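You operate a simulated robot arm through the tools that you are given. There is no shell and no other tool. Be economical: measure what you need, move in short steps, check, and stop when the job is done.

You run a simulated two-armed robot. Do the job below in one go: nothing can be reset, and whatever is moved stays where it is left.

JOB
Lift the cover panel off with both hands, brush the lint away and refit it.
Fine: both hands for the refit too; feeder A and conveyor are locked out and tried: keep them so; the brush goes back. Set down upright: blue brush. What is to be rubbed or washed off counts as gone when no trace of it is left.

It is judged by the outcome, as a careful person would: the job done as asked, and still so three seconds after it is handed in. It fails if anything else is knocked over, pushed out of place, dropped, spilled or broken. Lids that push on must go on centred and level and be pressed home; caps that screw on are set level and turned clockwise until they are tight.

ROBOT AND FRAMES
Two 7-joint arms with two-finger parallel grippers on one trunk, on a base that drives. Base frame: it is fixed to the floor where the robot stands at the start and does not move with it; the origin is under the middle of the robot, x ahead of it, y to its left, z up; the surface under the hand at the start is at about z = 0.65. Lengths are in m, angles in degrees, forces in N, time in s.
The left shoulder is at the start at [0.07, 0.163, 1.045], the right one opposite. With the tool pointing down near the work surface each hand reaches from about 0.38 to 0.88 m from the robot's upright axis, wherever it stands, measured 20 degrees to its own side. Places, roughly: clear end of the cover [0.6, -0.4, 0.6]; conveyor isolator [6.3, -0.8, 1]; lint [0.5, 0.2, 0.6]; panel's seat [0.5, 0.2, 0.7]. Payload 3.43 kg a hand.
Tool frame (each hand has its own): the origin (TCP) lies between the finger pads and is the grasp point; the fingertips stand 0.034 m ahead of it; z points along the fingers, y is the line along which they close. The gripper opens to 0.128 m. The fingers are 0.024 m wide and 0.012 m thick; the gripper's body (0.048 by 0.13 m) begins 0.096 m behind the TCP.
Orientation is that of the tool frame in the base frame, as a unit quaternion [w, x, y, z]. With the fingers straight down and closing along the base's y, the tool's x points along the base's -x, its y along +y and its z along -z.

CONTROLS
- The arms move only by the tool jog_arm. It takes "left_motion", "right_motion" or both (then of equal length, played together; a hand with none holds still); each is a list of rows, each a list of 2 entries, a list of its own where there are three numbers: the shift along the tool's x, y, z in m, then the turn, a rotation vector about the tool's x, y, z in degrees. In form: [[[x, y, z], [rx, ry, rz]], ...]. A call has 1 to 8 rows; each row is the pose to reach, as a shift and turn from the pose commanded when the call began, along the tool's axes at that moment. "left_gripper" and "right_gripper" are, for a hand that has rows, the gripper command, from -1 (fully open) to 1 (shut), values between in proportion, set as the call begins (left out, the last holds). A row lasts 0.2 s, in which the tool goes at most 0.05 m and 8.6 degrees; a call with a longer step from one row to the next is refused whole, and so is a gripper value outside its range. Where a pose cannot be reached the arm comes as near as it can. A force on the tool above 60 N (or 10 N above the force at the start of the call, whichever is more), or a blocked arm, ends the call early, and 0.2 s more pass. Each finger travels about 0.153 m/s and halts on what it meets, pressing with about 29 N; the grip force reading is that of the motor and also rises with nothing between the fingers. The clock runs only during rows and for 0.2 s after the last one: add rows that repeat a pose to give the fingers time. It gives the time, the measured TCP pose, the force on the tool (base axes), the opening and the grip force at its end, in the units of the frame above (readings bear some noise), with the torque about the TCP (base axes, N m) and any sound that the robot's microphone picked up.
- Cameras (640 x 400 px; columns grow to the right, rows downward): "scene" is now at [0.1346, 0.0172, 1.2651]; the picture's right is [0.18, -0.98, 0.00], its down [-0.64, -0.12, -0.76] and it looks along [0.75, 0.14, -0.65] (base axes); focal length 214 px, centre (320, 200). "left" rides on the left gripper at [0.076, 0.011, -0.16] in its tool frame; the picture's right is [-0.15, 0.99, 0.00], its down [-0.88, -0.13, -0.46] and it looks along [-0.45, -0.07, 0.89] (tool axes); focal length 234 px, centre (320, 200). "right" rides on the right gripper at [0.076, -0.011, -0.16] in its tool frame; the picture's right is [0.15, 0.99, 0.00], its down [-0.88, 0.13, -0.46] and it looks along [-0.45, 0.07, 0.89] (tool axes); focal length 234 px, centre (320, 200). There is no depth. A picture from a camera that has moved, and an enlarged one, comes with that camera's place and axes in the base frame and with its lens.
- grab_frame(camera): a new picture of that camera. The clock stands still meanwhile.
- lift_body(by): slides the trunk up (or, below 0, down) by that many m; the arms and the scene camera ride with it, the base frame stays. It gives what a move gives, with no picture.
- base_move(legs): drives the robot by 1 to 6 legs, each [ahead, left, turn to the left] in m, m and degrees, along the robot's own axes; the way and the turn of a leg run together, so that a leg with both is an arc; at most 1.5 m and 180 degrees a leg. The arms and the cameras ride along, it lands a little off, and it stops where it bumps. It gives what a move gives.
- head_to(pan, tilt): turns the head with the scene camera to pan (to the left, within 86 degrees either way) and tilt (down, from -29 to 69), counted from straight ahead of the robot. It gives what a move gives.
- close_up(camera, box): a new picture of the part [left, top, right, bottom] of that camera's present view, enlarged. The clock stands still meanwhile.
- close_job(): hands the job in; it is judged then, once.

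Go step by step. Nothing tells you exact positions but the pictures and the camera data: compare them with the known pose of the tool, close in by small moves and look again before you grip or let go. The budget is 120 turns and 100 pictures, counting those below and the enlarged ones. Unless the task says otherwise, let go and move clear before handing in, and close with one line.

The tools are called after "Call:" as a command line: name --argument value ..., lists and objects as JSON in quotes. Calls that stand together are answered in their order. jog_arm: Moves the arms, as the interface text tells. Its arguments: {"type":"object","properties":{"left_motion":{"type":"array","items":{"type":"array"}},"left_gripper":{"type":"number"},"right_motion":{"type":"array","items":{"type":"array"}},"right_gripper":{"type":"number"}},"required":[]} The other tools are called the same way: lift_body (by) slides the trunk up or down; base_move (legs) drives the base; head_to (pan, tilt) turns the head that bears the scene camera; grab_frame (camera) takes a picture; close_up (camera, box) takes an enlarged picture of a part of a camera's view; close_job () hands the job in.

At the start:

```text
time_s: 0.0
left_tcp_pos: [0.5468, 0.3725, 0.9816]
left_orientation: [0.0, 0.0, 1.0, 0.0]
left_contact_force: [-0.3, 0.5, 0.0]
left_ft_torque: [-0.01, -0.01, 0.0]
left_width: 0.1279
left_grasp_force: 0.0
right_tcp_pos: [0.5171, -0.0683, 0.9285]
right_orientation: [0.0, 0.0, 1.0, 0.0]
right_contact_force: [0.4, 1.1, -0.1]
right_ft_torque: [0.01, -0.04, -0.01]
right_width: 0.1279
right_grasp_force: 0.1
trunk travel left (down, up): [-0.525, 0.415]
robot x, y, heading: [-0.0034, 0.0029, 0.1]
head pan, tilt: [10.4, 40.6]
```

scene: 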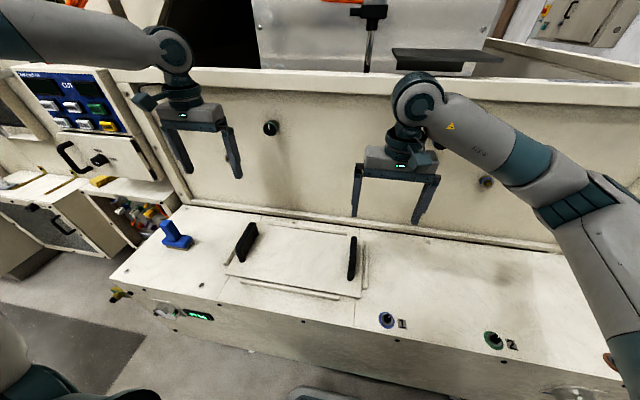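
right: 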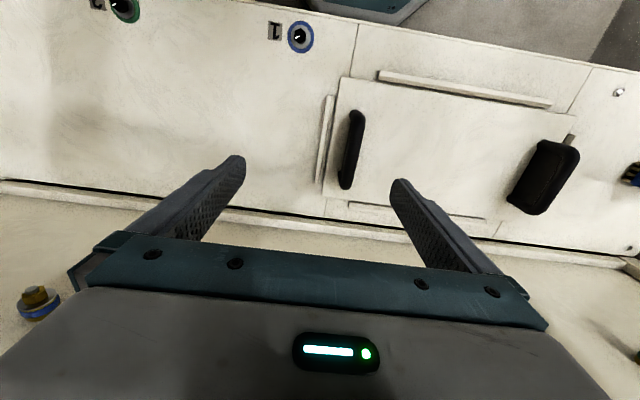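
left: 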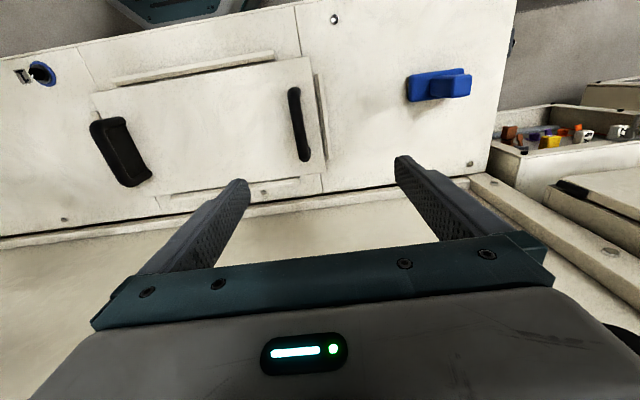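

The cover panel lies ahead with two black handles near y≈0.36 and y≈-0.01, and the blue brush is to its left. I'll take closer looks before moving.

Call:
close_up --camera "scene" --box '[140, 190, 400, 350]'

Call:
close_up --camera "scene" --box '[360, 200, 640, 400]'

Call:
close_up --camera "left" --box '[60, 20, 500, 230]'

Call:
close_up --camera "right" --box '[240, 40, 640, 260]'

```text
2.46 times, centred on (270, 270) of scene
camera zoom: at [0.1346, 0.0172, 1.2651], right [0.18, -0.98, 0.0], down [-0.64, -0.12, -0.76], along [0.75, 0.14, -0.65], focal length 528 px, centre (443, 28)
```

zoom: 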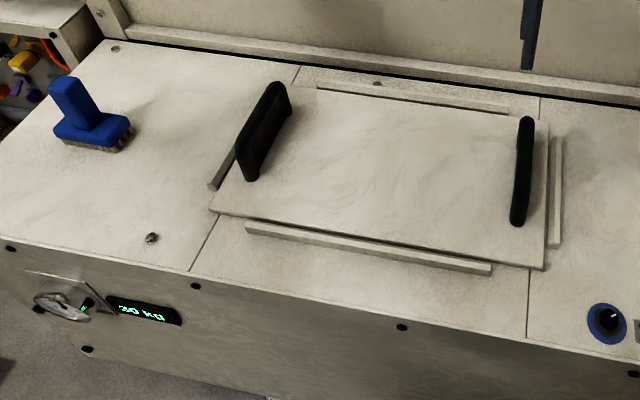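

```text
2.00 times, centred on (500, 300) of scene
camera zoom: at [0.1346, 0.0172, 1.2651], right [0.18, -0.98, 0.0], down [-0.64, -0.12, -0.76], along [0.75, 0.14, -0.65], focal length 429 px, centre (-40, 0)
```

zoom: 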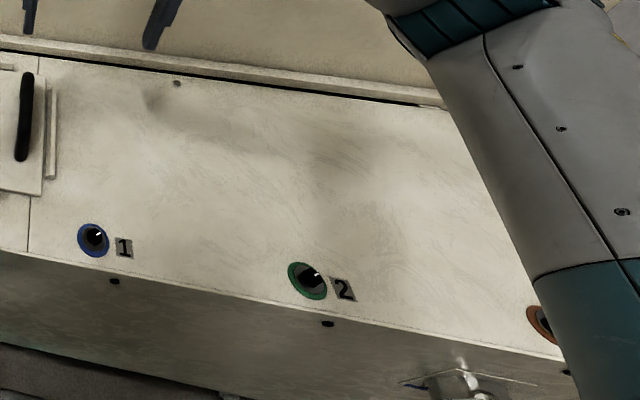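

```text
1.45 times, centred on (280, 125) of left
camera zoom: at [0.4699, 0.3833, 1.1401], right [0.15, 0.99, 0.0], down [0.88, -0.13, 0.46], along [0.45, -0.07, -0.89], focal length 341 px, centre (378, 309)
```

zoom: 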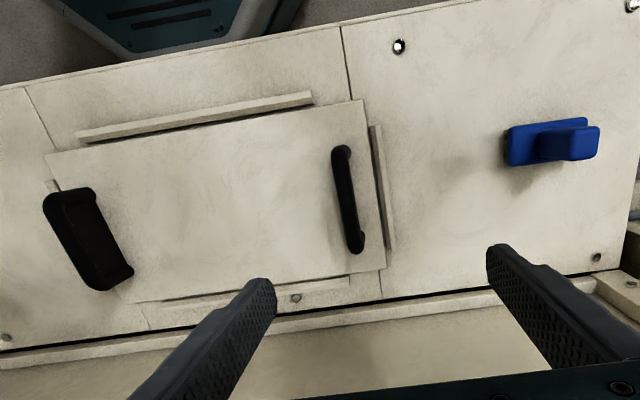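

```text
1.60 times, centred on (440, 150) of right
camera zoom: at [0.441, -0.08, 1.0872], right [-0.15, 0.99, 0.0], down [0.88, 0.13, 0.46], along [0.45, 0.07, -0.89], focal length 375 px, centre (128, 280)
```

zoom: 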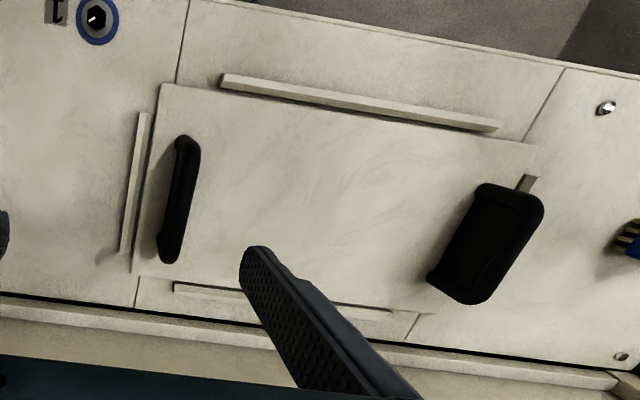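

Handles are clear; now I check the isolator and display on the front, and the wider surroundings.

Call:
close_up --camera "scene" --box '[100, 280, 260, 380]'

Call:
head_to --pan -40 --tilt 45

Call:
grab_frame --camera "scene"

```text
4.00 times, centred on (180, 330) of scene
camera zoom: at [0.1346, 0.0172, 1.2651], right [0.18, -0.98, 0.0], down [-0.64, -0.12, -0.76], along [0.75, 0.14, -0.65], focal length 858 px, centre (880, -320)
```

zoom: 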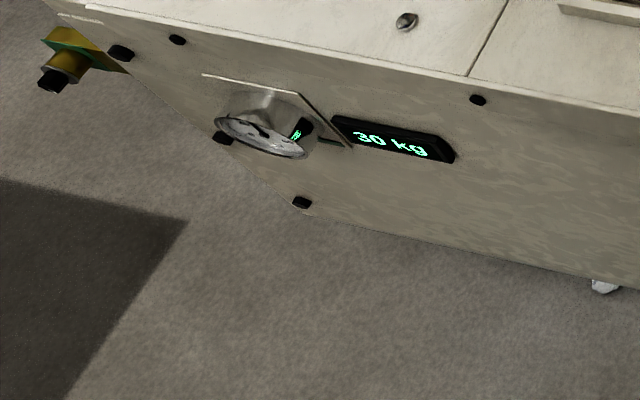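

```text
time_s: 1.2
left_tcp_pos: [0.5463, 0.3735, 0.9803]
left_orientation: [0.0, 0.0, 1.0, 0.0]
left_contact_force: [0.6, -0.4, 0.9]
left_ft_torque: [-0.01, -0.01, -0.03]
left_width: 0.1281
left_grasp_force: 0.1
right_tcp_pos: [0.5165, -0.0679, 0.9271]
right_orientation: [0.0, 0.001, 1.0, 0.0]
right_contact_force: [-0.1, -0.2, 0.0]
right_ft_torque: [0.0, 0.0, 0.0]
right_width: 0.1281
right_grasp_force: 0.0
trunk travel left (down, up): [-0.525, 0.415]
robot x, y, heading: [-0.0018, -0.0017, 0.1]
head pan, tilt: [-40.0, 45.0]
```

```text
91 pictures are left
camera scene: at [0.1137, -0.0502, 1.2587], right [-0.64, -0.77, 0.0], down [-0.54, 0.45, -0.71], along [0.54, -0.45, -0.71], focal length 214 px, centre (320, 200)
```

scene: 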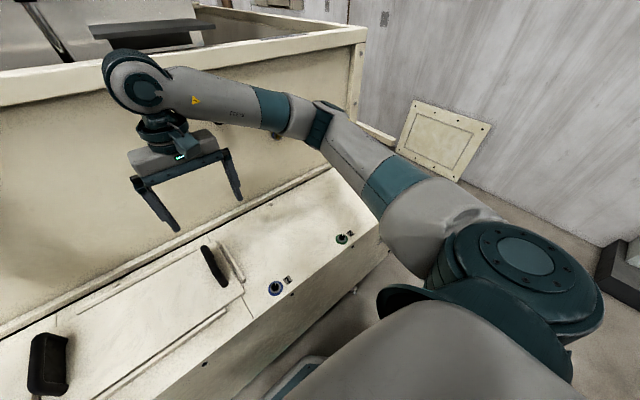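

Floor and bench end are clear; the handles look to be about 0.02 thick at (0.545, 0.338) and (0.545, -0.01), up to z≈0.72. I bring both hands above them and look again.

Call:
jog_arm --left_motion '[[[0, -0.009, 0.045], [0, 0, 0]], [[0, -0.018, 0.09], [0, 0, 0]], [[0.001, -0.027, 0.135], [0, 0, 0]], [[0.001, -0.0355, 0.18], [0, 0, 0]], [[0.001, -0.0355, 0.18], [0, 0, 0]]]' --right_motion '[[[-0.007, 0.015, 0.032], [0, 0, 0]], [[-0.014, 0.03, 0.064], [0, 0, 0]], [[-0.021, 0.045, 0.096], [0, 0, 0]], [[-0.0285, 0.058, 0.127], [0, 0, 0]], [[-0.0285, 0.058, 0.127], [0, 0, 0]]]' --left_gripper -1 --right_gripper -1

Call:
head_to --pan 10 --tilt 50

Call:
close_up --camera "scene" --box '[140, 100, 460, 300]'

Call:
grab_frame --camera "left"

Call:
grab_frame --camera "right"

```text
time_s: 2.4
left_tcp_pos: [0.5455, 0.3359, 0.7993]
left_orientation: [0.001, 0.0, 1.0, 0.001]
left_contact_force: [0.4, 0.3, 0.1]
left_ft_torque: [0.01, -0.03, 0.04]
left_width: 0.1281
left_grasp_force: 0.1
right_tcp_pos: [0.5444, -0.0093, 0.8]
right_orientation: [0.001, 0.001, 1.0, -0.001]
right_contact_force: [-0.1, 0.5, 0.6]
right_ft_torque: [0.01, -0.05, 0.01]
right_width: 0.1281
right_grasp_force: 0.1
trunk travel left (down, up): [-0.525, 0.415]
robot x, y, heading: [0.0023, -0.0038, 0.1]
head pan, tilt: [-40.0, 45.0]
```

```text
time_s: 3.6
left_tcp_pos: [0.5454, 0.3358, 0.7985]
left_orientation: [0.001, -0.001, 1.0, 0.0]
left_contact_force: [0.9, 0.8, -0.3]
left_ft_torque: [0.01, 0.02, 0.01]
left_width: 0.1279
left_grasp_force: 0.1
right_tcp_pos: [0.5449, -0.009, 0.7985]
right_orientation: [0.0, 0.0, 1.0, 0.0]
right_contact_force: [-0.2, 0.0, -0.7]
right_ft_torque: [0.02, 0.0, 0.01]
right_width: 0.1278
right_grasp_force: 0.0
trunk travel left (down, up): [-0.525, 0.415]
robot x, y, heading: [0.0004, 0.0037, 0.1]
head pan, tilt: [10.0, 50.0]
```

```text
2.00 times, centred on (300, 200) of scene
camera zoom: at [0.1272, 0.0153, 1.2518], right [0.17, -0.98, 0.0], down [-0.75, -0.13, -0.64], along [0.63, 0.11, -0.77], focal length 429 px, centre (360, 200)
```

zoom: 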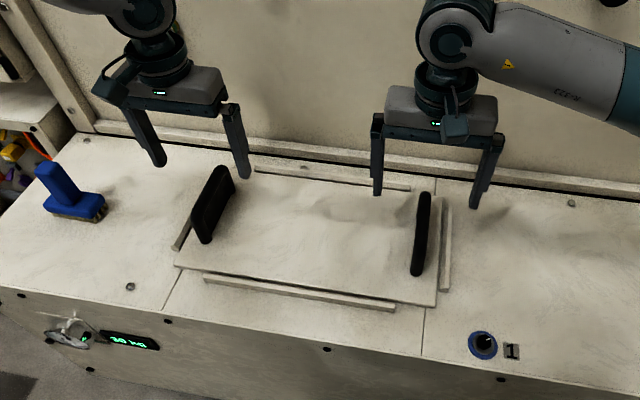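

```text
89 pictures are left
camera left: at [0.4686, 0.3462, 0.9588], right [0.15, 0.99, 0.0], down [0.88, -0.13, 0.46], along [0.45, -0.07, -0.89], focal length 234 px, centre (320, 200)
```

left: 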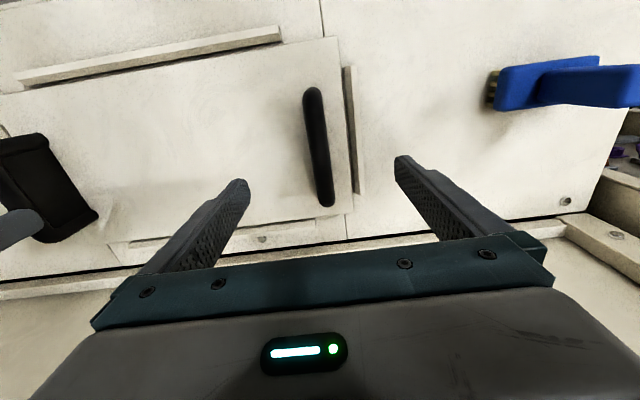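

```text
88 pictures are left
camera right: at [0.4693, -0.0207, 0.9595], right [-0.15, 0.99, 0.0], down [0.88, 0.13, 0.46], along [0.45, 0.07, -0.89], focal length 234 px, centre (320, 200)
```

right: 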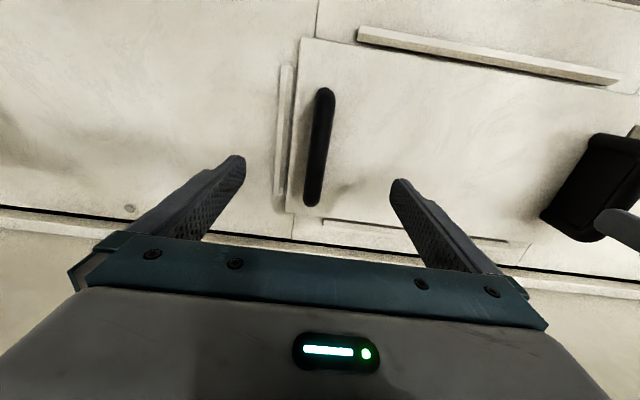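

The hands hover centred over the handles. I narrow the grippers, then lower to about z=0.715.

Call:
jog_arm --left_motion '[[[0.0075, -0.001, 0], [0, 0, 0]], [[0.0075, -0.001, 0], [0, 0, 0]], [[0.0075, -0.001, 0.03], [0, 0, 0]], [[0.0075, -0.001, 0.06], [0, 0, 0]], [[0.0075, -0.001, 0.083], [0, 0, 0]], [[0.0075, -0.001, 0.083], [0, 0, 0]]]' --right_motion '[[[0.007, -0.003, 0], [0, 0, 0]], [[0.007, -0.003, 0], [0, 0, 0]], [[0.007, -0.003, 0.03], [0, 0, 0]], [[0.007, -0.003, 0.06], [0, 0, 0]], [[0.007, -0.003, 0.083], [0, 0, 0]], [[0.007, -0.003, 0.083], [0, 0, 0]]]' --left_gripper 0.0 --right_gripper 0.0

Call:
grab_frame --camera "scene"

Call:
close_up --camera "scene" --box '[200, 160, 400, 285]'

Call:
grab_frame --camera "left"

```text
time_s: 5.0
left_tcp_pos: [0.5372, 0.3368, 0.7186]
left_orientation: [0.0, 0.0, 1.0, 0.002]
left_contact_force: [0.1, 0.5, 0.3]
left_ft_torque: [0.01, -0.07, -0.02]
left_width: 0.0638
left_grasp_force: 0.1
right_tcp_pos: [0.5384, -0.014, 0.7177]
right_orientation: [0.0, 0.0, 1.0, 0.0]
right_contact_force: [0.7, 0.5, 0.0]
right_ft_torque: [-0.02, 0.0, 0.03]
right_width: 0.0639
right_grasp_force: 0.0
trunk travel left (down, up): [-0.525, 0.415]
robot x, y, heading: [0.0007, -0.001, 0.2]
head pan, tilt: [10.0, 50.0]
```

```text
87 pictures are left
camera scene: at [0.1266, 0.0153, 1.2518], right [0.17, -0.98, 0.0], down [-0.75, -0.13, -0.64], along [0.63, 0.11, -0.77], focal length 214 px, centre (320, 200)
```

scene: 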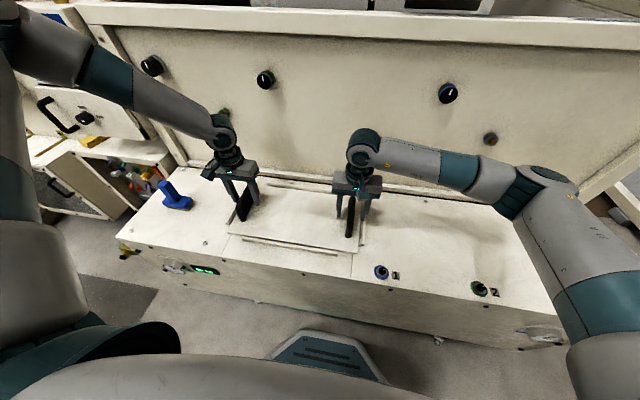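

```text
3.20 times, centred on (300, 222) of scene
camera zoom: at [0.1266, 0.0153, 1.2518], right [0.17, -0.98, 0.0], down [-0.75, -0.13, -0.64], along [0.63, 0.11, -0.77], focal length 686 px, centre (384, 128)
```

zoom: 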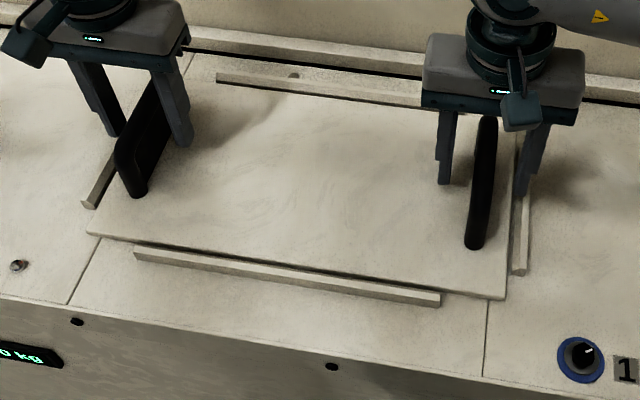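

```text
85 pictures are left
camera left: at [0.4612, 0.3464, 0.879], right [0.15, 0.99, 0.0], down [0.88, -0.13, 0.46], along [0.45, -0.07, -0.89], focal length 234 px, centre (320, 200)
```

left: 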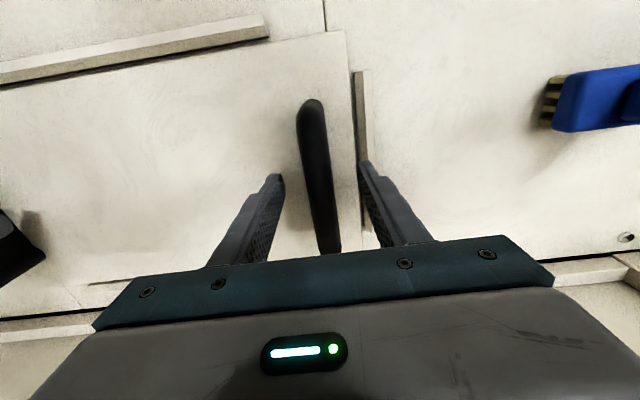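

The fingers straddle both handles squarely. I lower another 12 mm and close.

Call:
jog_arm --left_motion '[[[0, -0.002, 0.012], [0, 0, 0]], [[0, -0.002, 0.012], [0, 0, 0]]]' --right_motion '[[[0, 0.002, 0.012], [0, 0, 0]], [[0, 0.002, 0.012], [0, 0, 0]]]'

Call:
jog_arm --left_motion '[[[0, 0, 0], [0, 0, 0]], [[0, 0, 0], [0, 0, 0]], [[0, 0, 0], [0, 0, 0]], [[0, 0, 0], [0, 0, 0]]]' --right_motion '[[[0, 0, 0], [0, 0, 0]], [[0, 0, 0], [0, 0, 0]], [[0, 0, 0], [0, 0, 0]], [[0, 0, 0], [0, 0, 0]]]' --left_gripper 1 --right_gripper 1

Call:
close_up --camera "scene" --box '[200, 160, 400, 285]'

```text
time_s: 5.6
left_tcp_pos: [0.5383, 0.3344, 0.707]
left_orientation: [0.001, -0.001, 1.0, -0.001]
left_contact_force: [0.1, 0.5, -0.7]
left_ft_torque: [-0.03, 0.01, 0.01]
left_width: 0.0637
left_grasp_force: 0.1
right_tcp_pos: [0.5381, -0.0121, 0.7044]
right_orientation: [0.001, 0.0, 1.0, 0.0]
right_contact_force: [-0.2, 0.2, -0.1]
right_ft_torque: [-0.02, 0.03, -0.01]
right_width: 0.0637
right_grasp_force: 0.0
trunk travel left (down, up): [-0.525, 0.415]
robot x, y, heading: [0.0003, 0.0028, -0.1]
head pan, tilt: [10.0, 50.0]
```

```text
time_s: 6.6
left_tcp_pos: [0.5381, 0.336, 0.7058]
left_orientation: [0.0, -0.002, 1.0, 0.002]
left_contact_force: [3.7, 38.9, 1.0]
left_ft_torque: [-0.5, -0.02, 0.01]
left_width: 0.0199
left_grasp_force: 29.7
right_tcp_pos: [0.5382, -0.0138, 0.7056]
right_orientation: [0.0, 0.001, 1.0, -0.002]
right_contact_force: [-4.0, -33.6, 2.5]
right_ft_torque: [0.63, 0.31, 0.25]
right_width: 0.0199
right_grasp_force: 29.2
trunk travel left (down, up): [-0.525, 0.415]
robot x, y, heading: [0.0022, -0.0002, -0.1]
head pan, tilt: [10.0, 50.0]
```

```text
3.20 times, centred on (300, 222) of scene
camera zoom: at [0.1269, 0.0158, 1.2518], right [0.17, -0.98, 0.0], down [-0.75, -0.13, -0.64], along [0.63, 0.11, -0.77], focal length 686 px, centre (384, 128)
```

zoom: 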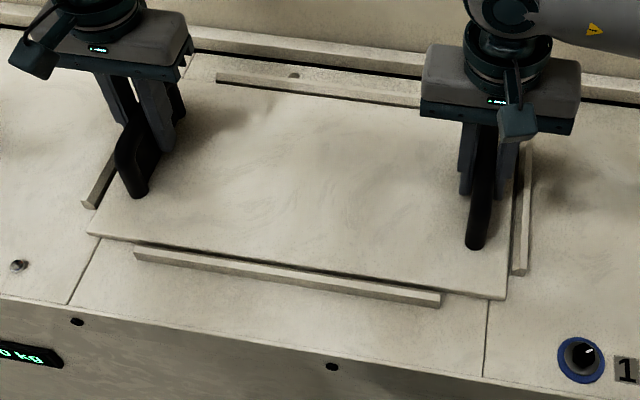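

Both handles are gripped, with a side strain of about 35 N. I ease the hands outward slightly to relieve it, then lift a little.

Call:
jog_arm --left_motion '[[[0, 0.002, 0], [0, 0, 0]], [[0, 0.002, 0], [0, 0, 0]]]' --right_motion '[[[0, -0.002, 0], [0, 0, 0]], [[0, -0.002, 0], [0, 0, 0]]]'

Call:
jog_arm --left_motion '[[[0, 0, -0.01], [0, 0, 0]], [[0, 0, -0.02], [0, 0, 0]], [[0, 0, -0.03], [0, 0, 0]], [[0, 0, -0.03], [0, 0, 0]]]' --right_motion '[[[0, 0, -0.01], [0, 0, 0]], [[0, 0, -0.02], [0, 0, 0]], [[0, 0, -0.03], [0, 0, 0]], [[0, 0, -0.03], [0, 0, 0]]]'

Call:
close_up --camera "scene" --box '[200, 160, 400, 285]'

```text
time_s: 7.2
left_tcp_pos: [0.5382, 0.3365, 0.7063]
left_orientation: [0.001, 0.0, 1.0, 0.0]
left_contact_force: [-2.0, 27.5, 9.6]
left_ft_torque: [-0.39, 0.0, 0.07]
left_width: 0.0199
left_grasp_force: 29.1
right_tcp_pos: [0.5381, -0.0142, 0.7047]
right_orientation: [0.001, 0.001, 1.0, 0.0]
right_contact_force: [0.1, -20.1, 0.4]
right_ft_torque: [0.29, -0.14, -0.02]
right_width: 0.0197
right_grasp_force: 29.4
trunk travel left (down, up): [-0.525, 0.415]
robot x, y, heading: [-0.0042, -0.0038, 0.4]
head pan, tilt: [10.0, 50.0]
```

```text
time_s: 8.2
left_tcp_pos: [0.54, 0.3359, 0.7353]
left_orientation: [0.0, 0.001, 1.0, -0.001]
left_contact_force: [0.0, 7.9, -6.1]
left_ft_torque: [-0.12, 0.22, -0.06]
left_width: 0.0195
left_grasp_force: 28.9
right_tcp_pos: [0.5392, -0.0135, 0.7351]
right_orientation: [-0.001, 0.0, 1.0, 0.001]
right_contact_force: [0.2, -9.0, -5.2]
right_ft_torque: [0.11, -0.2, -0.15]
right_width: 0.0195
right_grasp_force: 29.6
trunk travel left (down, up): [-0.525, 0.415]
robot x, y, heading: [0.003, 0.0034, 0.1]
head pan, tilt: [10.0, 50.0]
```

```text
3.20 times, centred on (300, 222) of scene
camera zoom: at [0.1284, 0.0156, 1.2516], right [0.17, -0.98, 0.0], down [-0.76, -0.13, -0.64], along [0.63, 0.11, -0.77], focal length 686 px, centre (384, 128)
```

zoom: 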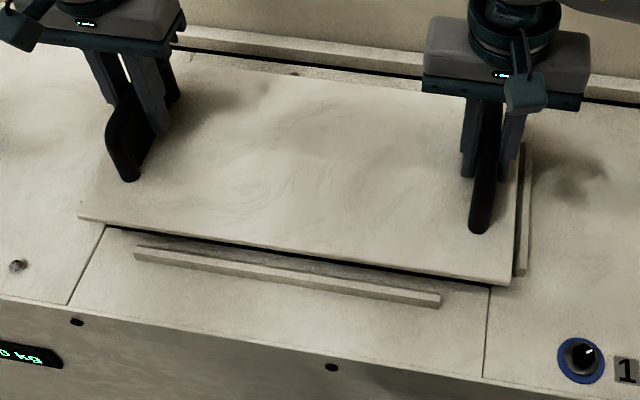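

The panel is off its seat and light (~1.1 kg). I raise it further and begin carrying it right toward the clear end.

Call:
jog_arm --left_motion '[[[0, 0, -0.03], [0, 0, 0]], [[0, 0, -0.06], [0, 0, 0]], [[0, 0, -0.08], [0, 0, 0]], [[0, -0.03, -0.08], [0, 0, 0]], [[0, -0.07, -0.08], [0, 0, 0]], [[0, -0.11, -0.08], [0, 0, 0]], [[0, -0.14, -0.08], [0, 0, 0]], [[0, -0.15, -0.08], [0, 0, 0]]]' --right_motion '[[[0, 0, -0.03], [0, 0, 0]], [[0, 0, -0.06], [0, 0, 0]], [[0, 0, -0.08], [0, 0, 0]], [[0, -0.03, -0.08], [0, 0, 0]], [[0, -0.07, -0.08], [0, 0, 0]], [[0, -0.11, -0.08], [0, 0, 0]], [[0, -0.14, -0.08], [0, 0, 0]], [[0, -0.15, -0.08], [0, 0, 0]]]'

Call:
grab_frame --camera "scene"

```text
time_s: 10.0
left_tcp_pos: [0.5397, 0.1852, 0.8163]
left_orientation: [0.0, 0.0, 1.0, 0.0]
left_contact_force: [-1.3, -3.6, -5.2]
left_ft_torque: [-0.05, 0.29, -0.27]
left_width: 0.0198
left_grasp_force: 29.1
right_tcp_pos: [0.5364, -0.1644, 0.8154]
right_orientation: [0.0, -0.001, 1.0, 0.0]
right_contact_force: [1.7, 2.3, -6.5]
right_ft_torque: [-0.1, -0.21, -0.33]
right_width: 0.0195
right_grasp_force: 29.6
trunk travel left (down, up): [-0.525, 0.415]
robot x, y, heading: [0.0031, -0.0013, -0.1]
head pan, tilt: [10.0, 50.0]
```

```text
82 pictures are left
camera scene: at [0.1282, 0.0156, 1.2516], right [0.17, -0.98, 0.0], down [-0.76, -0.13, -0.64], along [0.63, 0.11, -0.77], focal length 214 px, centre (320, 200)
```

scene: 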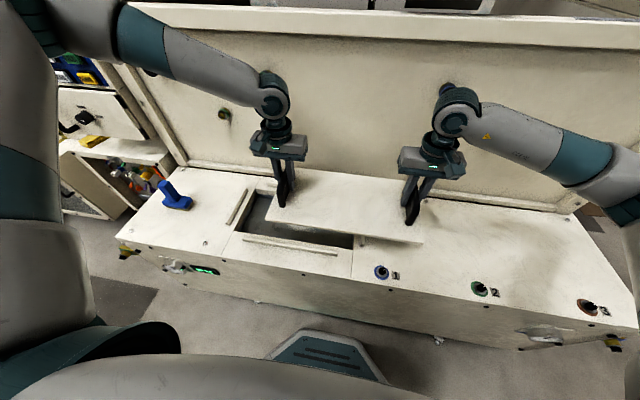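

The opening is exposed. I continue to the right in steps.

Call:
jog_arm --left_motion '[[[0, -0.03, 0], [0, 0, 0]], [[0, -0.07, 0], [0, 0, 0]], [[-0.01, -0.11, 0], [0, 0, 0]], [[-0.02, -0.15, 0], [0, 0, 0]], [[-0.03, -0.18, 0], [0, 0, 0]], [[-0.03, -0.2, 0], [0, 0, 0]], [[-0.03, -0.2, 0], [0, 0, 0]]]' --right_motion '[[[0, -0.03, 0], [0, 0, 0]], [[0, -0.07, 0], [0, 0, 0]], [[-0.01, -0.11, 0], [0, 0, 0]], [[-0.02, -0.15, 0], [0, 0, 0]], [[-0.03, -0.18, 0], [0, 0, 0]], [[-0.03, -0.2, 0], [0, 0, 0]], [[-0.03, -0.2, 0], [0, 0, 0]]]'

Call:
head_to --pan -20 --tilt 45

Call:
grab_frame --camera "scene"

```text
time_s: 10.5
left_tcp_pos: [0.5308, 0.1439, 0.8257]
left_orientation: [0.004, 0.003, 1.0, -0.011]
left_contact_force: [-0.1, -14.0, -6.1]
left_ft_torque: [0.16, 0.06, 0.62]
left_width: 0.0199
left_grasp_force: 29.0
left hand out of reach, approached as far as the arm can: row 1, 2
right_tcp_pos: [0.5358, -0.2045, 0.8145]
right_orientation: [0.0, -0.009, 1.0, 0.012]
right_contact_force: [-0.7, 14.7, -6.0]
right_ft_torque: [-0.33, -0.05, -0.48]
right_width: 0.0198
right_grasp_force: 28.8
trunk travel left (down, up): [-0.525, 0.415]
robot x, y, heading: [-0.0002, 0.0026, -0.2]
head pan, tilt: [10.0, 50.0]
stopped in row 2 (left hand): the force on the tool passed its limit at 67 N (the readings are from after the stop); the commanded pose is now the measured one
```

```text
time_s: 11.5
left_tcp_pos: [0.5319, 0.1448, 0.8248]
left_orientation: [0.003, 0.005, 1.0, -0.011]
left_contact_force: [1.7, -30.6, -6.5]
left_ft_torque: [0.54, 0.1, 0.71]
left_width: 0.0199
left_grasp_force: 28.6
right_tcp_pos: [0.5374, -0.2043, 0.8157]
right_orientation: [0.001, -0.009, 1.0, 0.012]
right_contact_force: [-1.6, 31.0, -5.2]
right_ft_torque: [-0.54, -0.1, -0.19]
right_width: 0.0195
right_grasp_force: 28.5
trunk travel left (down, up): [-0.525, 0.415]
robot x, y, heading: [0.0033, -0.0014, 0.1]
head pan, tilt: [-20.0, 45.0]
```

```text
81 pictures are left
camera scene: at [0.1288, -0.026, 1.2585], right [-0.34, -0.94, 0.0], down [-0.67, 0.24, -0.71], along [0.66, -0.24, -0.71], focal length 214 px, centre (320, 200)
```

scene: 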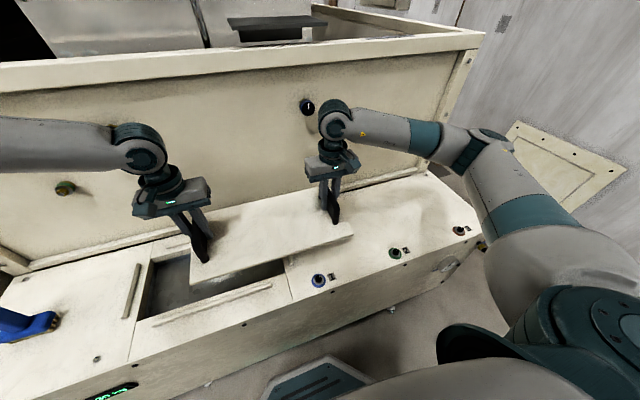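

The left arm hits its reach limit crossing over, so I'll return to the good, level pose and carry by driving the base instead.

Call:
jog_arm --left_motion '[[[-0.004, 0.02, 0.0043], [-0.63, 0.17, -0.28]], [[-0.0078, 0.0408, 0.0085], [-1.26, 0.34, -0.57]], [[-0.0078, 0.0408, 0.0085], [-1.26, 0.34, -0.57]]]' --right_motion '[[[0, 0.02, 0], [0.68, 0.05, 0.5]], [[-0.001, 0.04, 0], [1.37, 0.1, 1.03]], [[-0.001, 0.04, 0], [1.37, 0.1, 1.03]]]'

Call:
head_to --pan -60 --tilt 55

Call:
grab_frame --camera "scene"

```text
time_s: 12.3
left_tcp_pos: [0.5398, 0.1845, 0.8143]
left_orientation: [0.001, 0.0, 1.0, 0.0]
left_contact_force: [-3.0, -30.1, -4.9]
left_ft_torque: [0.47, -0.28, -0.66]
left_width: 0.0196
left_grasp_force: 29.4
right_tcp_pos: [0.5365, -0.1659, 0.8174]
right_orientation: [0.0, 0.001, 1.0, -0.001]
right_contact_force: [2.9, 30.1, -5.9]
right_ft_torque: [-0.55, 0.26, -0.38]
right_width: 0.0198
right_grasp_force: 29.2
trunk travel left (down, up): [-0.525, 0.415]
robot x, y, heading: [0.0019, 0.0003, -0.3]
head pan, tilt: [-20.0, 45.0]
```

```text
time_s: 13.3
left_tcp_pos: [0.5403, 0.1851, 0.815]
left_orientation: [-0.001, -0.001, 1.0, -0.001]
left_contact_force: [-2.3, -33.2, -5.7]
left_ft_torque: [0.55, 0.29, -0.63]
left_width: 0.0196
left_grasp_force: 28.8
right_tcp_pos: [0.5365, -0.1647, 0.8163]
right_orientation: [0.0, 0.001, 1.0, -0.001]
right_contact_force: [3.2, 32.6, -6.5]
right_ft_torque: [-0.57, -0.3, -0.47]
right_width: 0.0197
right_grasp_force: 29.2
trunk travel left (down, up): [-0.525, 0.415]
robot x, y, heading: [0.0016, 0.0025, 0.2]
head pan, tilt: [-60.0, 55.0]
```

```text
80 pictures are left
camera scene: at [0.0885, -0.0605, 1.2452], right [-0.87, -0.5, 0.0], down [-0.41, 0.71, -0.57], along [0.29, -0.5, -0.82], focal length 214 px, centre (320, 200)
```

scene: 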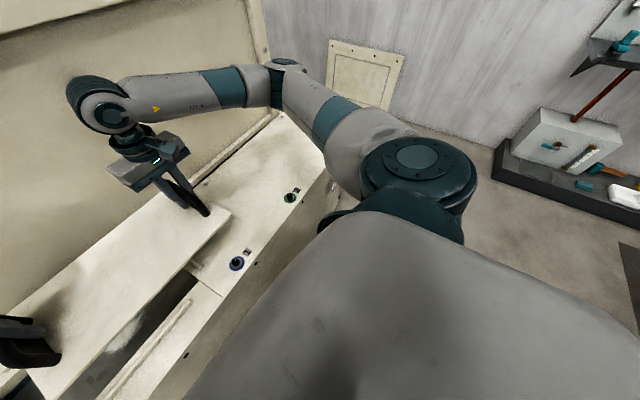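

Clear floor to the right (wall ~1.9 m away). I ease the side strain and drive 0.38 m right.

Call:
jog_arm --left_motion '[[[0, -0.0025, 0], [0, 0, 0]], [[0, -0.0025, 0], [0, 0, 0]]]' --right_motion '[[[0, 0.0025, 0], [0, 0, 0]], [[0, 0.0025, 0], [0, 0, 0]]]'

Call:
base_move --legs '[[0, -0.19, 0], [0, -0.19, 0]]'

Call:
head_to --pan 0 --tilt 50

Call:
grab_frame --camera "scene"

```text
time_s: 13.9
left_tcp_pos: [0.539, 0.1858, 0.8155]
left_orientation: [-0.001, -0.003, 1.0, 0.003]
left_contact_force: [-2.0, -2.6, -6.8]
left_ft_torque: [0.01, -0.17, -0.63]
left_width: 0.0199
left_grasp_force: 28.8
right_tcp_pos: [0.5377, -0.1651, 0.8168]
right_orientation: [-0.001, 0.003, 1.0, -0.003]
right_contact_force: [2.5, 2.1, -5.9]
right_ft_torque: [0.05, 0.18, -0.05]
right_width: 0.0196
right_grasp_force: 29.1
trunk travel left (down, up): [-0.525, 0.415]
robot x, y, heading: [-0.0017, -0.001, 0.2]
head pan, tilt: [-60.0, 55.0]
```

```text
time_s: 16.7
left_tcp_pos: [0.5389, -0.2057, 0.8154]
left_orientation: [-0.002, 0.0, 1.0, 0.004]
left_contact_force: [0.2, 37.6, -7.1]
left_ft_torque: [-0.66, -0.01, -0.39]
left_width: 0.0197
left_grasp_force: 29.0
right_tcp_pos: [0.5343, -0.5542, 0.8165]
right_orientation: [0.0, 0.004, 1.0, -0.004]
right_contact_force: [0.0, -38.9, -4.6]
right_ft_torque: [0.75, -0.01, -0.12]
right_width: 0.0198
right_grasp_force: 29.0
trunk travel left (down, up): [-0.525, 0.415]
robot x, y, heading: [-0.002, -0.3886, -0.2]
head pan, tilt: [-60.0, 55.0]
```

```text
time_s: 18.0
left_tcp_pos: [0.5402, -0.2048, 0.8142]
left_orientation: [-0.002, 0.0, 1.0, 0.004]
left_contact_force: [-2.7, 1.5, -5.6]
left_ft_torque: [-0.02, 0.09, -0.65]
left_width: 0.02
left_grasp_force: 29.7
right_tcp_pos: [0.5346, -0.5556, 0.8171]
right_orientation: [-0.001, 0.004, 1.0, -0.004]
right_contact_force: [1.9, -1.8, -6.5]
right_ft_torque: [0.02, -0.07, -0.16]
right_width: 0.0197
right_grasp_force: 28.8
trunk travel left (down, up): [-0.525, 0.415]
robot x, y, heading: [0.0015, -0.3851, -0.4]
head pan, tilt: [0.0, 50.0]
```

```text
79 pictures are left
camera scene: at [0.1284, -0.3862, 1.2516], right [-0.01, -1.0, 0.0], down [-0.77, 0.0, -0.64], along [0.64, 0.0, -0.77], focal length 214 px, centre (320, 200)
```

scene: 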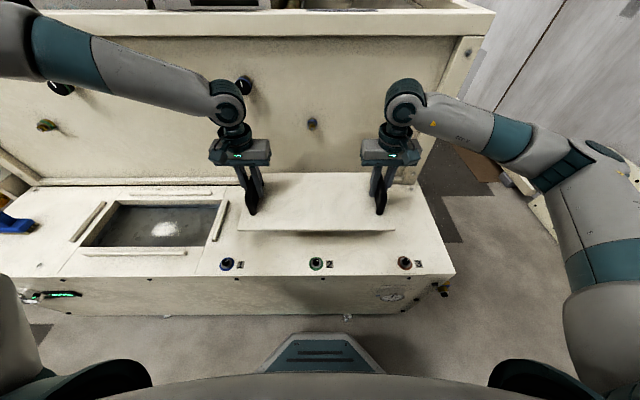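

The panel is over the clear end, past the knobs. I shift it 12 mm back and lower to just above the surface.

Call:
jog_arm --left_motion '[[[-0.012, 0, 0.01], [0, 0, 0]], [[-0.012, 0, 0.04], [0, 0, 0]], [[-0.012, 0, 0.07], [0, 0, 0]], [[-0.012, 0, 0.09], [0, 0, 0]], [[-0.012, 0, 0.098], [0, 0, 0]], [[-0.012, 0, 0.098], [0, 0, 0]]]' --right_motion '[[[-0.012, 0, 0.01], [0, 0, 0]], [[-0.012, 0, 0.04], [0, 0, 0]], [[-0.012, 0, 0.07], [0, 0, 0]], [[-0.012, 0, 0.09], [0, 0, 0]], [[-0.012, 0, 0.101], [0, 0, 0]], [[-0.012, 0, 0.101], [0, 0, 0]]]'

Call:
close_up --camera "scene" --box '[200, 130, 460, 290]'

```text
time_s: 18.9
left_tcp_pos: [0.5464, -0.1964, 0.7517]
left_orientation: [0.0, 0.002, 1.0, -0.006]
left_contact_force: [-0.2, -9.2, -4.3]
left_ft_torque: [-0.02, 0.22, 0.31]
left_width: 0.0197
left_grasp_force: 28.9
left hand out of reach, approached as far as the arm can: row 2, 3, 4
right_tcp_pos: [0.5447, -0.5454, 0.741]
right_orientation: [-0.001, -0.003, 1.0, 0.005]
right_contact_force: [0.4, 8.6, -5.9]
right_ft_torque: [-0.28, -0.21, -0.29]
right_width: 0.0194
right_grasp_force: 29.0
trunk travel left (down, up): [-0.525, 0.415]
robot x, y, heading: [-0.0037, -0.3846, -0.4]
head pan, tilt: [0.0, 50.0]
stopped in row 4 (left hand): the force on the tool passed its limit at 62 N (the readings are from after the stop); the commanded pose is now the measured one
```

```text
2.46 times, centred on (330, 210) of scene
camera zoom: at [0.1289, -0.3861, 1.2516], right [-0.01, -1.0, 0.0], down [-0.77, 0.0, -0.64], along [0.64, 0.0, -0.77], focal length 528 px, centre (295, 175)
```

zoom: 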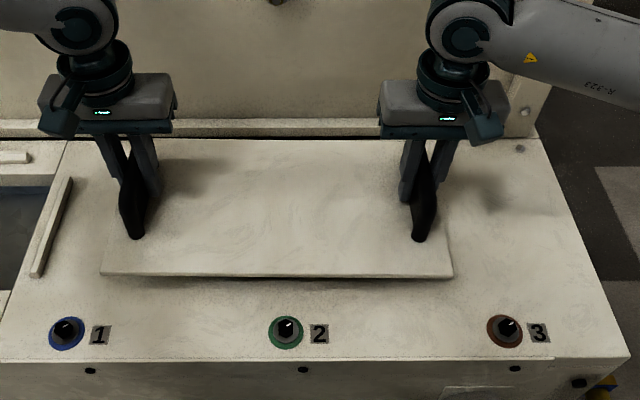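

Left arm hits its limit when low this far inboard. I re-level, raise, slide the panel 0.14 m left relative to the robot, then will drive the robot further right.

Call:
jog_arm --left_motion '[[[0.003, -0.004, -0.024], [-0.35, 0, -0.12]], [[0.006, -0.008, -0.048], [-0.69, 0, -0.23]], [[0.006, -0.008, -0.06], [-0.69, 0, -0.23]], [[0.006, -0.008, -0.06], [-0.69, 0, -0.23]]]' --right_motion '[[[0.004, -0.005, -0.03], [0.28, 0, 0.17]], [[0.008, -0.0102, -0.059], [0.57, -0.1, 0.34]], [[0.008, -0.0102, -0.071], [0.57, -0.1, 0.34]], [[0.008, -0.0102, -0.071], [0.57, -0.1, 0.34]]]'

Call:
jog_arm --left_motion '[[[0, 0.03, 0], [0, 0, 0]], [[0, 0.06, 0], [0, 0, 0]], [[0, 0.09, 0], [0, 0, 0]], [[0, 0.12, 0], [0, 0, 0]], [[0, 0.14, 0], [0, 0, 0]], [[0, 0.14, 0], [0, 0, 0]]]' --right_motion '[[[0, 0.03, 0], [0, 0, 0]], [[0, 0.06, 0], [0, 0, 0]], [[0, 0.09, 0], [0, 0, 0]], [[0, 0.12, 0], [0, 0, 0]], [[0, 0.14, 0], [0, 0, 0]], [[0, 0.14, 0], [0, 0, 0]]]'

```text
time_s: 19.9
left_tcp_pos: [0.5399, -0.2038, 0.8137]
left_orientation: [0.002, 0.003, 1.0, -0.002]
left_contact_force: [-1.8, -38.2, -5.7]
left_ft_torque: [0.66, -0.16, -0.15]
left_width: 0.0195
left_grasp_force: 28.8
right_tcp_pos: [0.5372, -0.5542, 0.8131]
right_orientation: [0.001, 0.0, 1.0, 0.002]
right_contact_force: [1.2, 38.5, -5.8]
right_ft_torque: [-0.8, 0.12, -0.28]
right_width: 0.0199
right_grasp_force: 28.7
trunk travel left (down, up): [-0.525, 0.415]
robot x, y, heading: [-0.0005, -0.3854, -0.1]
head pan, tilt: [0.0, 50.0]
```

```text
time_s: 21.3
left_tcp_pos: [0.541, -0.0632, 0.814]
left_orientation: [0.002, 0.002, 1.0, -0.001]
left_contact_force: [-1.6, -38.1, -4.7]
left_ft_torque: [0.53, -0.02, -0.01]
left_width: 0.0197
left_grasp_force: 28.9
right_tcp_pos: [0.5395, -0.4146, 0.813]
right_orientation: [0.002, 0.002, 1.0, 0.001]
right_contact_force: [0.2, 38.6, -6.4]
right_ft_torque: [-0.74, 0.08, -0.13]
right_width: 0.0198
right_grasp_force: 29.3
trunk travel left (down, up): [-0.525, 0.415]
robot x, y, heading: [-0.0008, -0.3879, -0.2]
head pan, tilt: [0.0, 50.0]
```

Now relieve the strain and drive 0.14 m further right.

Call:
jog_arm --left_motion '[[[0, -0.003, 0], [0, 0, 0]], [[0, -0.003, 0], [0, 0, 0]]]' --right_motion '[[[0, 0.003, 0], [0, 0, 0]], [[0, 0.003, 0], [0, 0, 0]]]'

Call:
base_move --legs '[[0, -0.14, 0]]'

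Call:
grab_frame --camera "scene"

```text
time_s: 21.9
left_tcp_pos: [0.5394, -0.0641, 0.8131]
left_orientation: [0.0, 0.0, 1.0, 0.002]
left_contact_force: [-0.9, -6.5, -6.6]
left_ft_torque: [0.15, -0.4, -0.06]
left_width: 0.02
left_grasp_force: 28.6
right_tcp_pos: [0.5394, -0.4144, 0.8131]
right_orientation: [-0.001, 0.002, 1.0, -0.003]
right_contact_force: [-0.3, 7.0, -6.5]
right_ft_torque: [-0.04, 0.42, 0.2]
right_width: 0.0197
right_grasp_force: 29.2
trunk travel left (down, up): [-0.525, 0.415]
robot x, y, heading: [-0.0004, -0.3875, -0.3]
head pan, tilt: [0.0, 50.0]
```

```text
time_s: 23.2
left_tcp_pos: [0.5382, -0.2008, 0.8123]
left_orientation: [0.0, 0.0, 1.0, 0.002]
left_contact_force: [1.0, 31.6, -6.0]
left_ft_torque: [-0.41, 0.09, 0.05]
left_width: 0.0197
left_grasp_force: 29.3
right_tcp_pos: [0.5383, -0.5528, 0.8124]
right_orientation: [0.001, 0.002, 1.0, -0.002]
right_contact_force: [-1.4, -30.7, -6.2]
right_ft_torque: [0.63, -0.04, 0.23]
right_width: 0.0197
right_grasp_force: 29.1
trunk travel left (down, up): [-0.525, 0.415]
robot x, y, heading: [-0.0014, -0.5244, -0.2]
head pan, tilt: [0.0, 50.0]
```

```text
77 pictures are left
camera scene: at [0.1278, -0.5246, 1.2516], right [0.0, -1.0, 0.0], down [-0.77, 0.0, -0.64], along [0.64, 0.0, -0.77], focal length 214 px, centre (320, 200)
```

scene: 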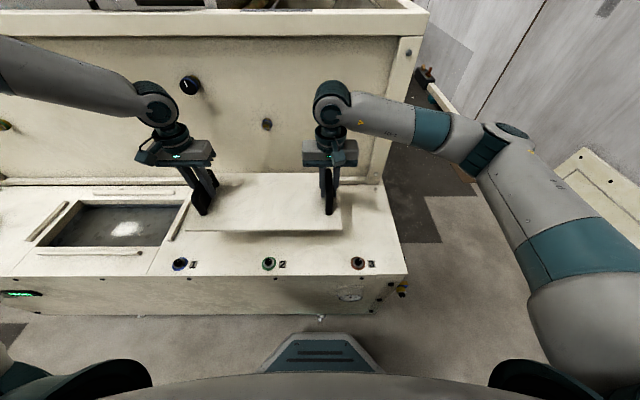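

Relative pose now matches the original comfortable one. Lower to just above the surface.

Call:
jog_arm --left_motion '[[[-0.012, 0, 0.01], [0, 0, 0]], [[-0.012, 0, 0.04], [0, 0, 0]], [[-0.012, 0, 0.07], [0, 0, 0]], [[-0.012, 0, 0.09], [0, 0, 0]], [[-0.012, 0, 0.1], [0, 0, 0]], [[-0.012, 0, 0.1], [0, 0, 0]]]' --right_motion '[[[-0.012, 0, 0.01], [0, 0, 0]], [[-0.012, 0, 0.04], [0, 0, 0]], [[-0.012, 0, 0.07], [0, 0, 0]], [[-0.012, 0, 0.09], [0, 0, 0]], [[-0.012, 0, 0.1], [0, 0, 0]], [[-0.012, 0, 0.1], [0, 0, 0]]]'

Call:
close_up --camera "scene" --box '[140, 130, 420, 305]'

```text
time_s: 24.6
left_tcp_pos: [0.5504, -0.201, 0.7103]
left_orientation: [0.001, 0.0, 1.0, 0.002]
left_contact_force: [2.3, -1.1, -5.4]
left_ft_torque: [-0.04, -0.33, 0.17]
left_width: 0.0193
left_grasp_force: 29.4
right_tcp_pos: [0.5504, -0.5513, 0.7129]
right_orientation: [0.001, 0.001, 1.0, -0.003]
right_contact_force: [-1.1, 0.6, -4.6]
right_ft_torque: [0.03, 0.3, 0.42]
right_width: 0.0196
right_grasp_force: 28.6
trunk travel left (down, up): [-0.525, 0.415]
robot x, y, heading: [-0.0011, -0.5283, -0.3]
head pan, tilt: [0.0, 50.0]
```

```text
2.29 times, centred on (280, 218) of scene
camera zoom: at [0.1276, -0.5238, 1.2516], right [0.0, -1.0, 0.0], down [-0.77, 0.0, -0.64], along [0.64, 0.0, -0.77], focal length 490 px, centre (411, 160)
```

zoom: 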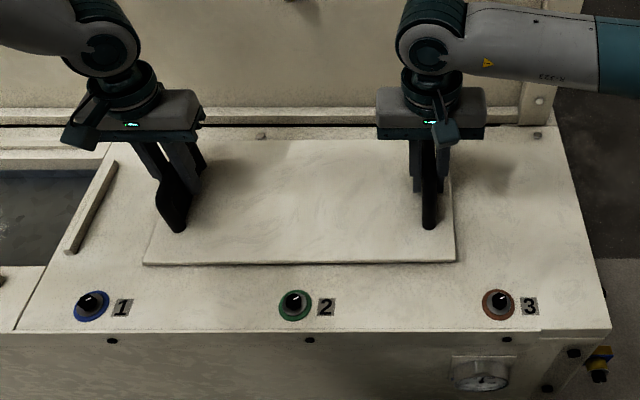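

Hovering just above. I creep down a few millimetres until weight leaves the hands.

Call:
jog_arm --left_motion '[[[0, 0, 0.002], [0, 0, 0]], [[0, 0, 0.004], [0, 0, 0]], [[0, 0, 0.004], [0, 0, 0]]]' --right_motion '[[[0, 0, 0.002], [0, 0, 0]], [[0, 0, 0.005], [0, 0, 0]], [[0, 0, 0.005], [0, 0, 0]]]'

```text
time_s: 25.4
left_tcp_pos: [0.5512, -0.2011, 0.7078]
left_orientation: [0.0, 0.0, 1.0, 0.001]
left_contact_force: [0.4, -2.7, -6.7]
left_ft_torque: [0.08, 0.32, -0.07]
left_width: 0.0198
left_grasp_force: 28.7
right_tcp_pos: [0.5515, -0.5512, 0.7081]
right_orientation: [0.001, 0.002, 1.0, -0.002]
right_contact_force: [-0.2, 2.0, -5.8]
right_ft_torque: [0.01, -0.28, 0.14]
right_width: 0.0199
right_grasp_force: 29.4
trunk travel left (down, up): [-0.525, 0.415]
robot x, y, heading: [0.0019, -0.5252, -0.4]
head pan, tilt: [0.0, 50.0]
```

Call:
jog_arm --left_motion '[[[0, 0, 0.002], [0, 0, 0]], [[0, 0, 0.004], [0, 0, 0]], [[0, 0, 0.004], [0, 0, 0]]]' --right_motion '[[[0, 0, 0.002], [0, 0, 0]], [[0, 0, 0.004], [0, 0, 0]], [[0, 0, 0.004], [0, 0, 0]]]'

```text
time_s: 26.2
left_tcp_pos: [0.5502, -0.2029, 0.7077]
left_orientation: [0.003, 0.0, 1.0, 0.002]
left_contact_force: [-2.0, -3.3, 20.0]
left_ft_torque: [0.05, 0.57, -0.14]
left_width: 0.0197
left_grasp_force: 29.0
right_tcp_pos: [0.5515, -0.5515, 0.7057]
right_orientation: [0.002, 0.002, 1.0, -0.001]
right_contact_force: [4.3, 8.1, -1.5]
right_ft_torque: [-0.16, 0.67, -0.03]
right_width: 0.0198
right_grasp_force: 28.9
trunk travel left (down, up): [-0.525, 0.415]
robot x, y, heading: [0.002, -0.5258, -0.1]
head pan, tilt: [0.0, 50.0]
```

The panel rests on the surface. I release both hands and rise straight up.

Call:
jog_arm --left_motion '[[[0, 0, -0.001], [0, 0, 0]], [[0, 0, -0.001], [0, 0, 0]], [[0, 0, -0.001], [0, 0, 0]]]' --right_motion '[[[0, 0, 0.001], [0, 0, 0]], [[0, 0, 0.001], [0, 0, 0]], [[0, 0, 0.001], [0, 0, 0]]]' --left_gripper 0 --right_gripper 0

Call:
jog_arm --left_motion '[[[0, 0, -0.03], [0, 0, 0]], [[0, 0, -0.07], [0, 0, 0]], [[0, 0, -0.11], [0, 0, 0]], [[0, 0, -0.15], [0, 0, 0]], [[0, 0, -0.15], [0, 0, 0]]]' --right_motion '[[[0, 0, -0.03], [0, 0, 0]], [[0, 0, -0.07], [0, 0, 0]], [[0, 0, -0.11], [0, 0, 0]], [[0, 0, -0.15], [0, 0, 0]], [[0, 0, -0.15], [0, 0, 0]]]'

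Call:
grab_frame --camera "scene"

Call:
close_up --camera "scene" --box '[0, 160, 240, 310]'

```text
time_s: 27.0
left_tcp_pos: [0.5514, -0.201, 0.7058]
left_orientation: [0.001, 0.0, 1.0, 0.002]
left_contact_force: [0.0, -0.1, -0.2]
left_ft_torque: [-0.01, -0.02, 0.0]
left_width: 0.064
left_grasp_force: 0.0
right_tcp_pos: [0.5501, -0.553, 0.703]
right_orientation: [0.001, 0.001, 1.0, -0.002]
right_contact_force: [0.1, -0.2, -0.5]
right_ft_torque: [-0.03, -0.02, 0.02]
right_width: 0.0641
right_grasp_force: 0.0
trunk travel left (down, up): [-0.525, 0.415]
robot x, y, heading: [-0.0011, -0.5237, -0.1]
head pan, tilt: [0.0, 50.0]
```

```text
time_s: 28.2
left_tcp_pos: [0.5495, -0.1994, 0.8559]
left_orientation: [0.001, -0.001, 1.0, 0.002]
left_contact_force: [0.3, 0.5, 0.7]
left_ft_torque: [0.0, 0.03, 0.01]
left_width: 0.0641
left_grasp_force: 0.1
right_tcp_pos: [0.5504, -0.5536, 0.8539]
right_orientation: [0.001, 0.002, 1.0, -0.003]
right_contact_force: [0.1, -0.4, -0.2]
right_ft_torque: [0.02, 0.01, 0.05]
right_width: 0.0639
right_grasp_force: 0.0
trunk travel left (down, up): [-0.525, 0.415]
robot x, y, heading: [-0.0032, -0.5244, -0.2]
head pan, tilt: [0.0, 50.0]
```

```text
75 pictures are left
camera scene: at [0.1277, -0.5239, 1.2516], right [0.0, -1.0, 0.0], down [-0.77, 0.0, -0.64], along [0.64, 0.0, -0.77], focal length 214 px, centre (320, 200)
```

scene: 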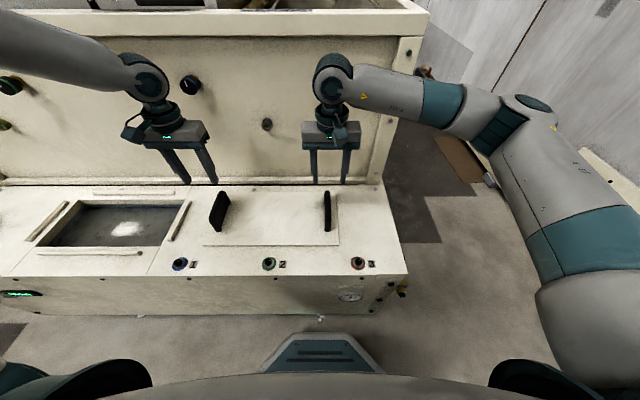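

```text
2.67 times, centred on (120, 235) of scene
camera zoom: at [0.1277, -0.5239, 1.2516], right [0.0, -1.0, 0.0], down [-0.77, 0.0, -0.64], along [0.64, 0.0, -0.77], focal length 572 px, centre (853, 107)
```

zoom: 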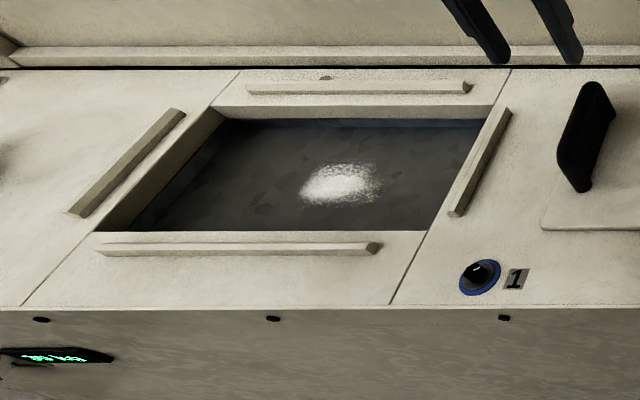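

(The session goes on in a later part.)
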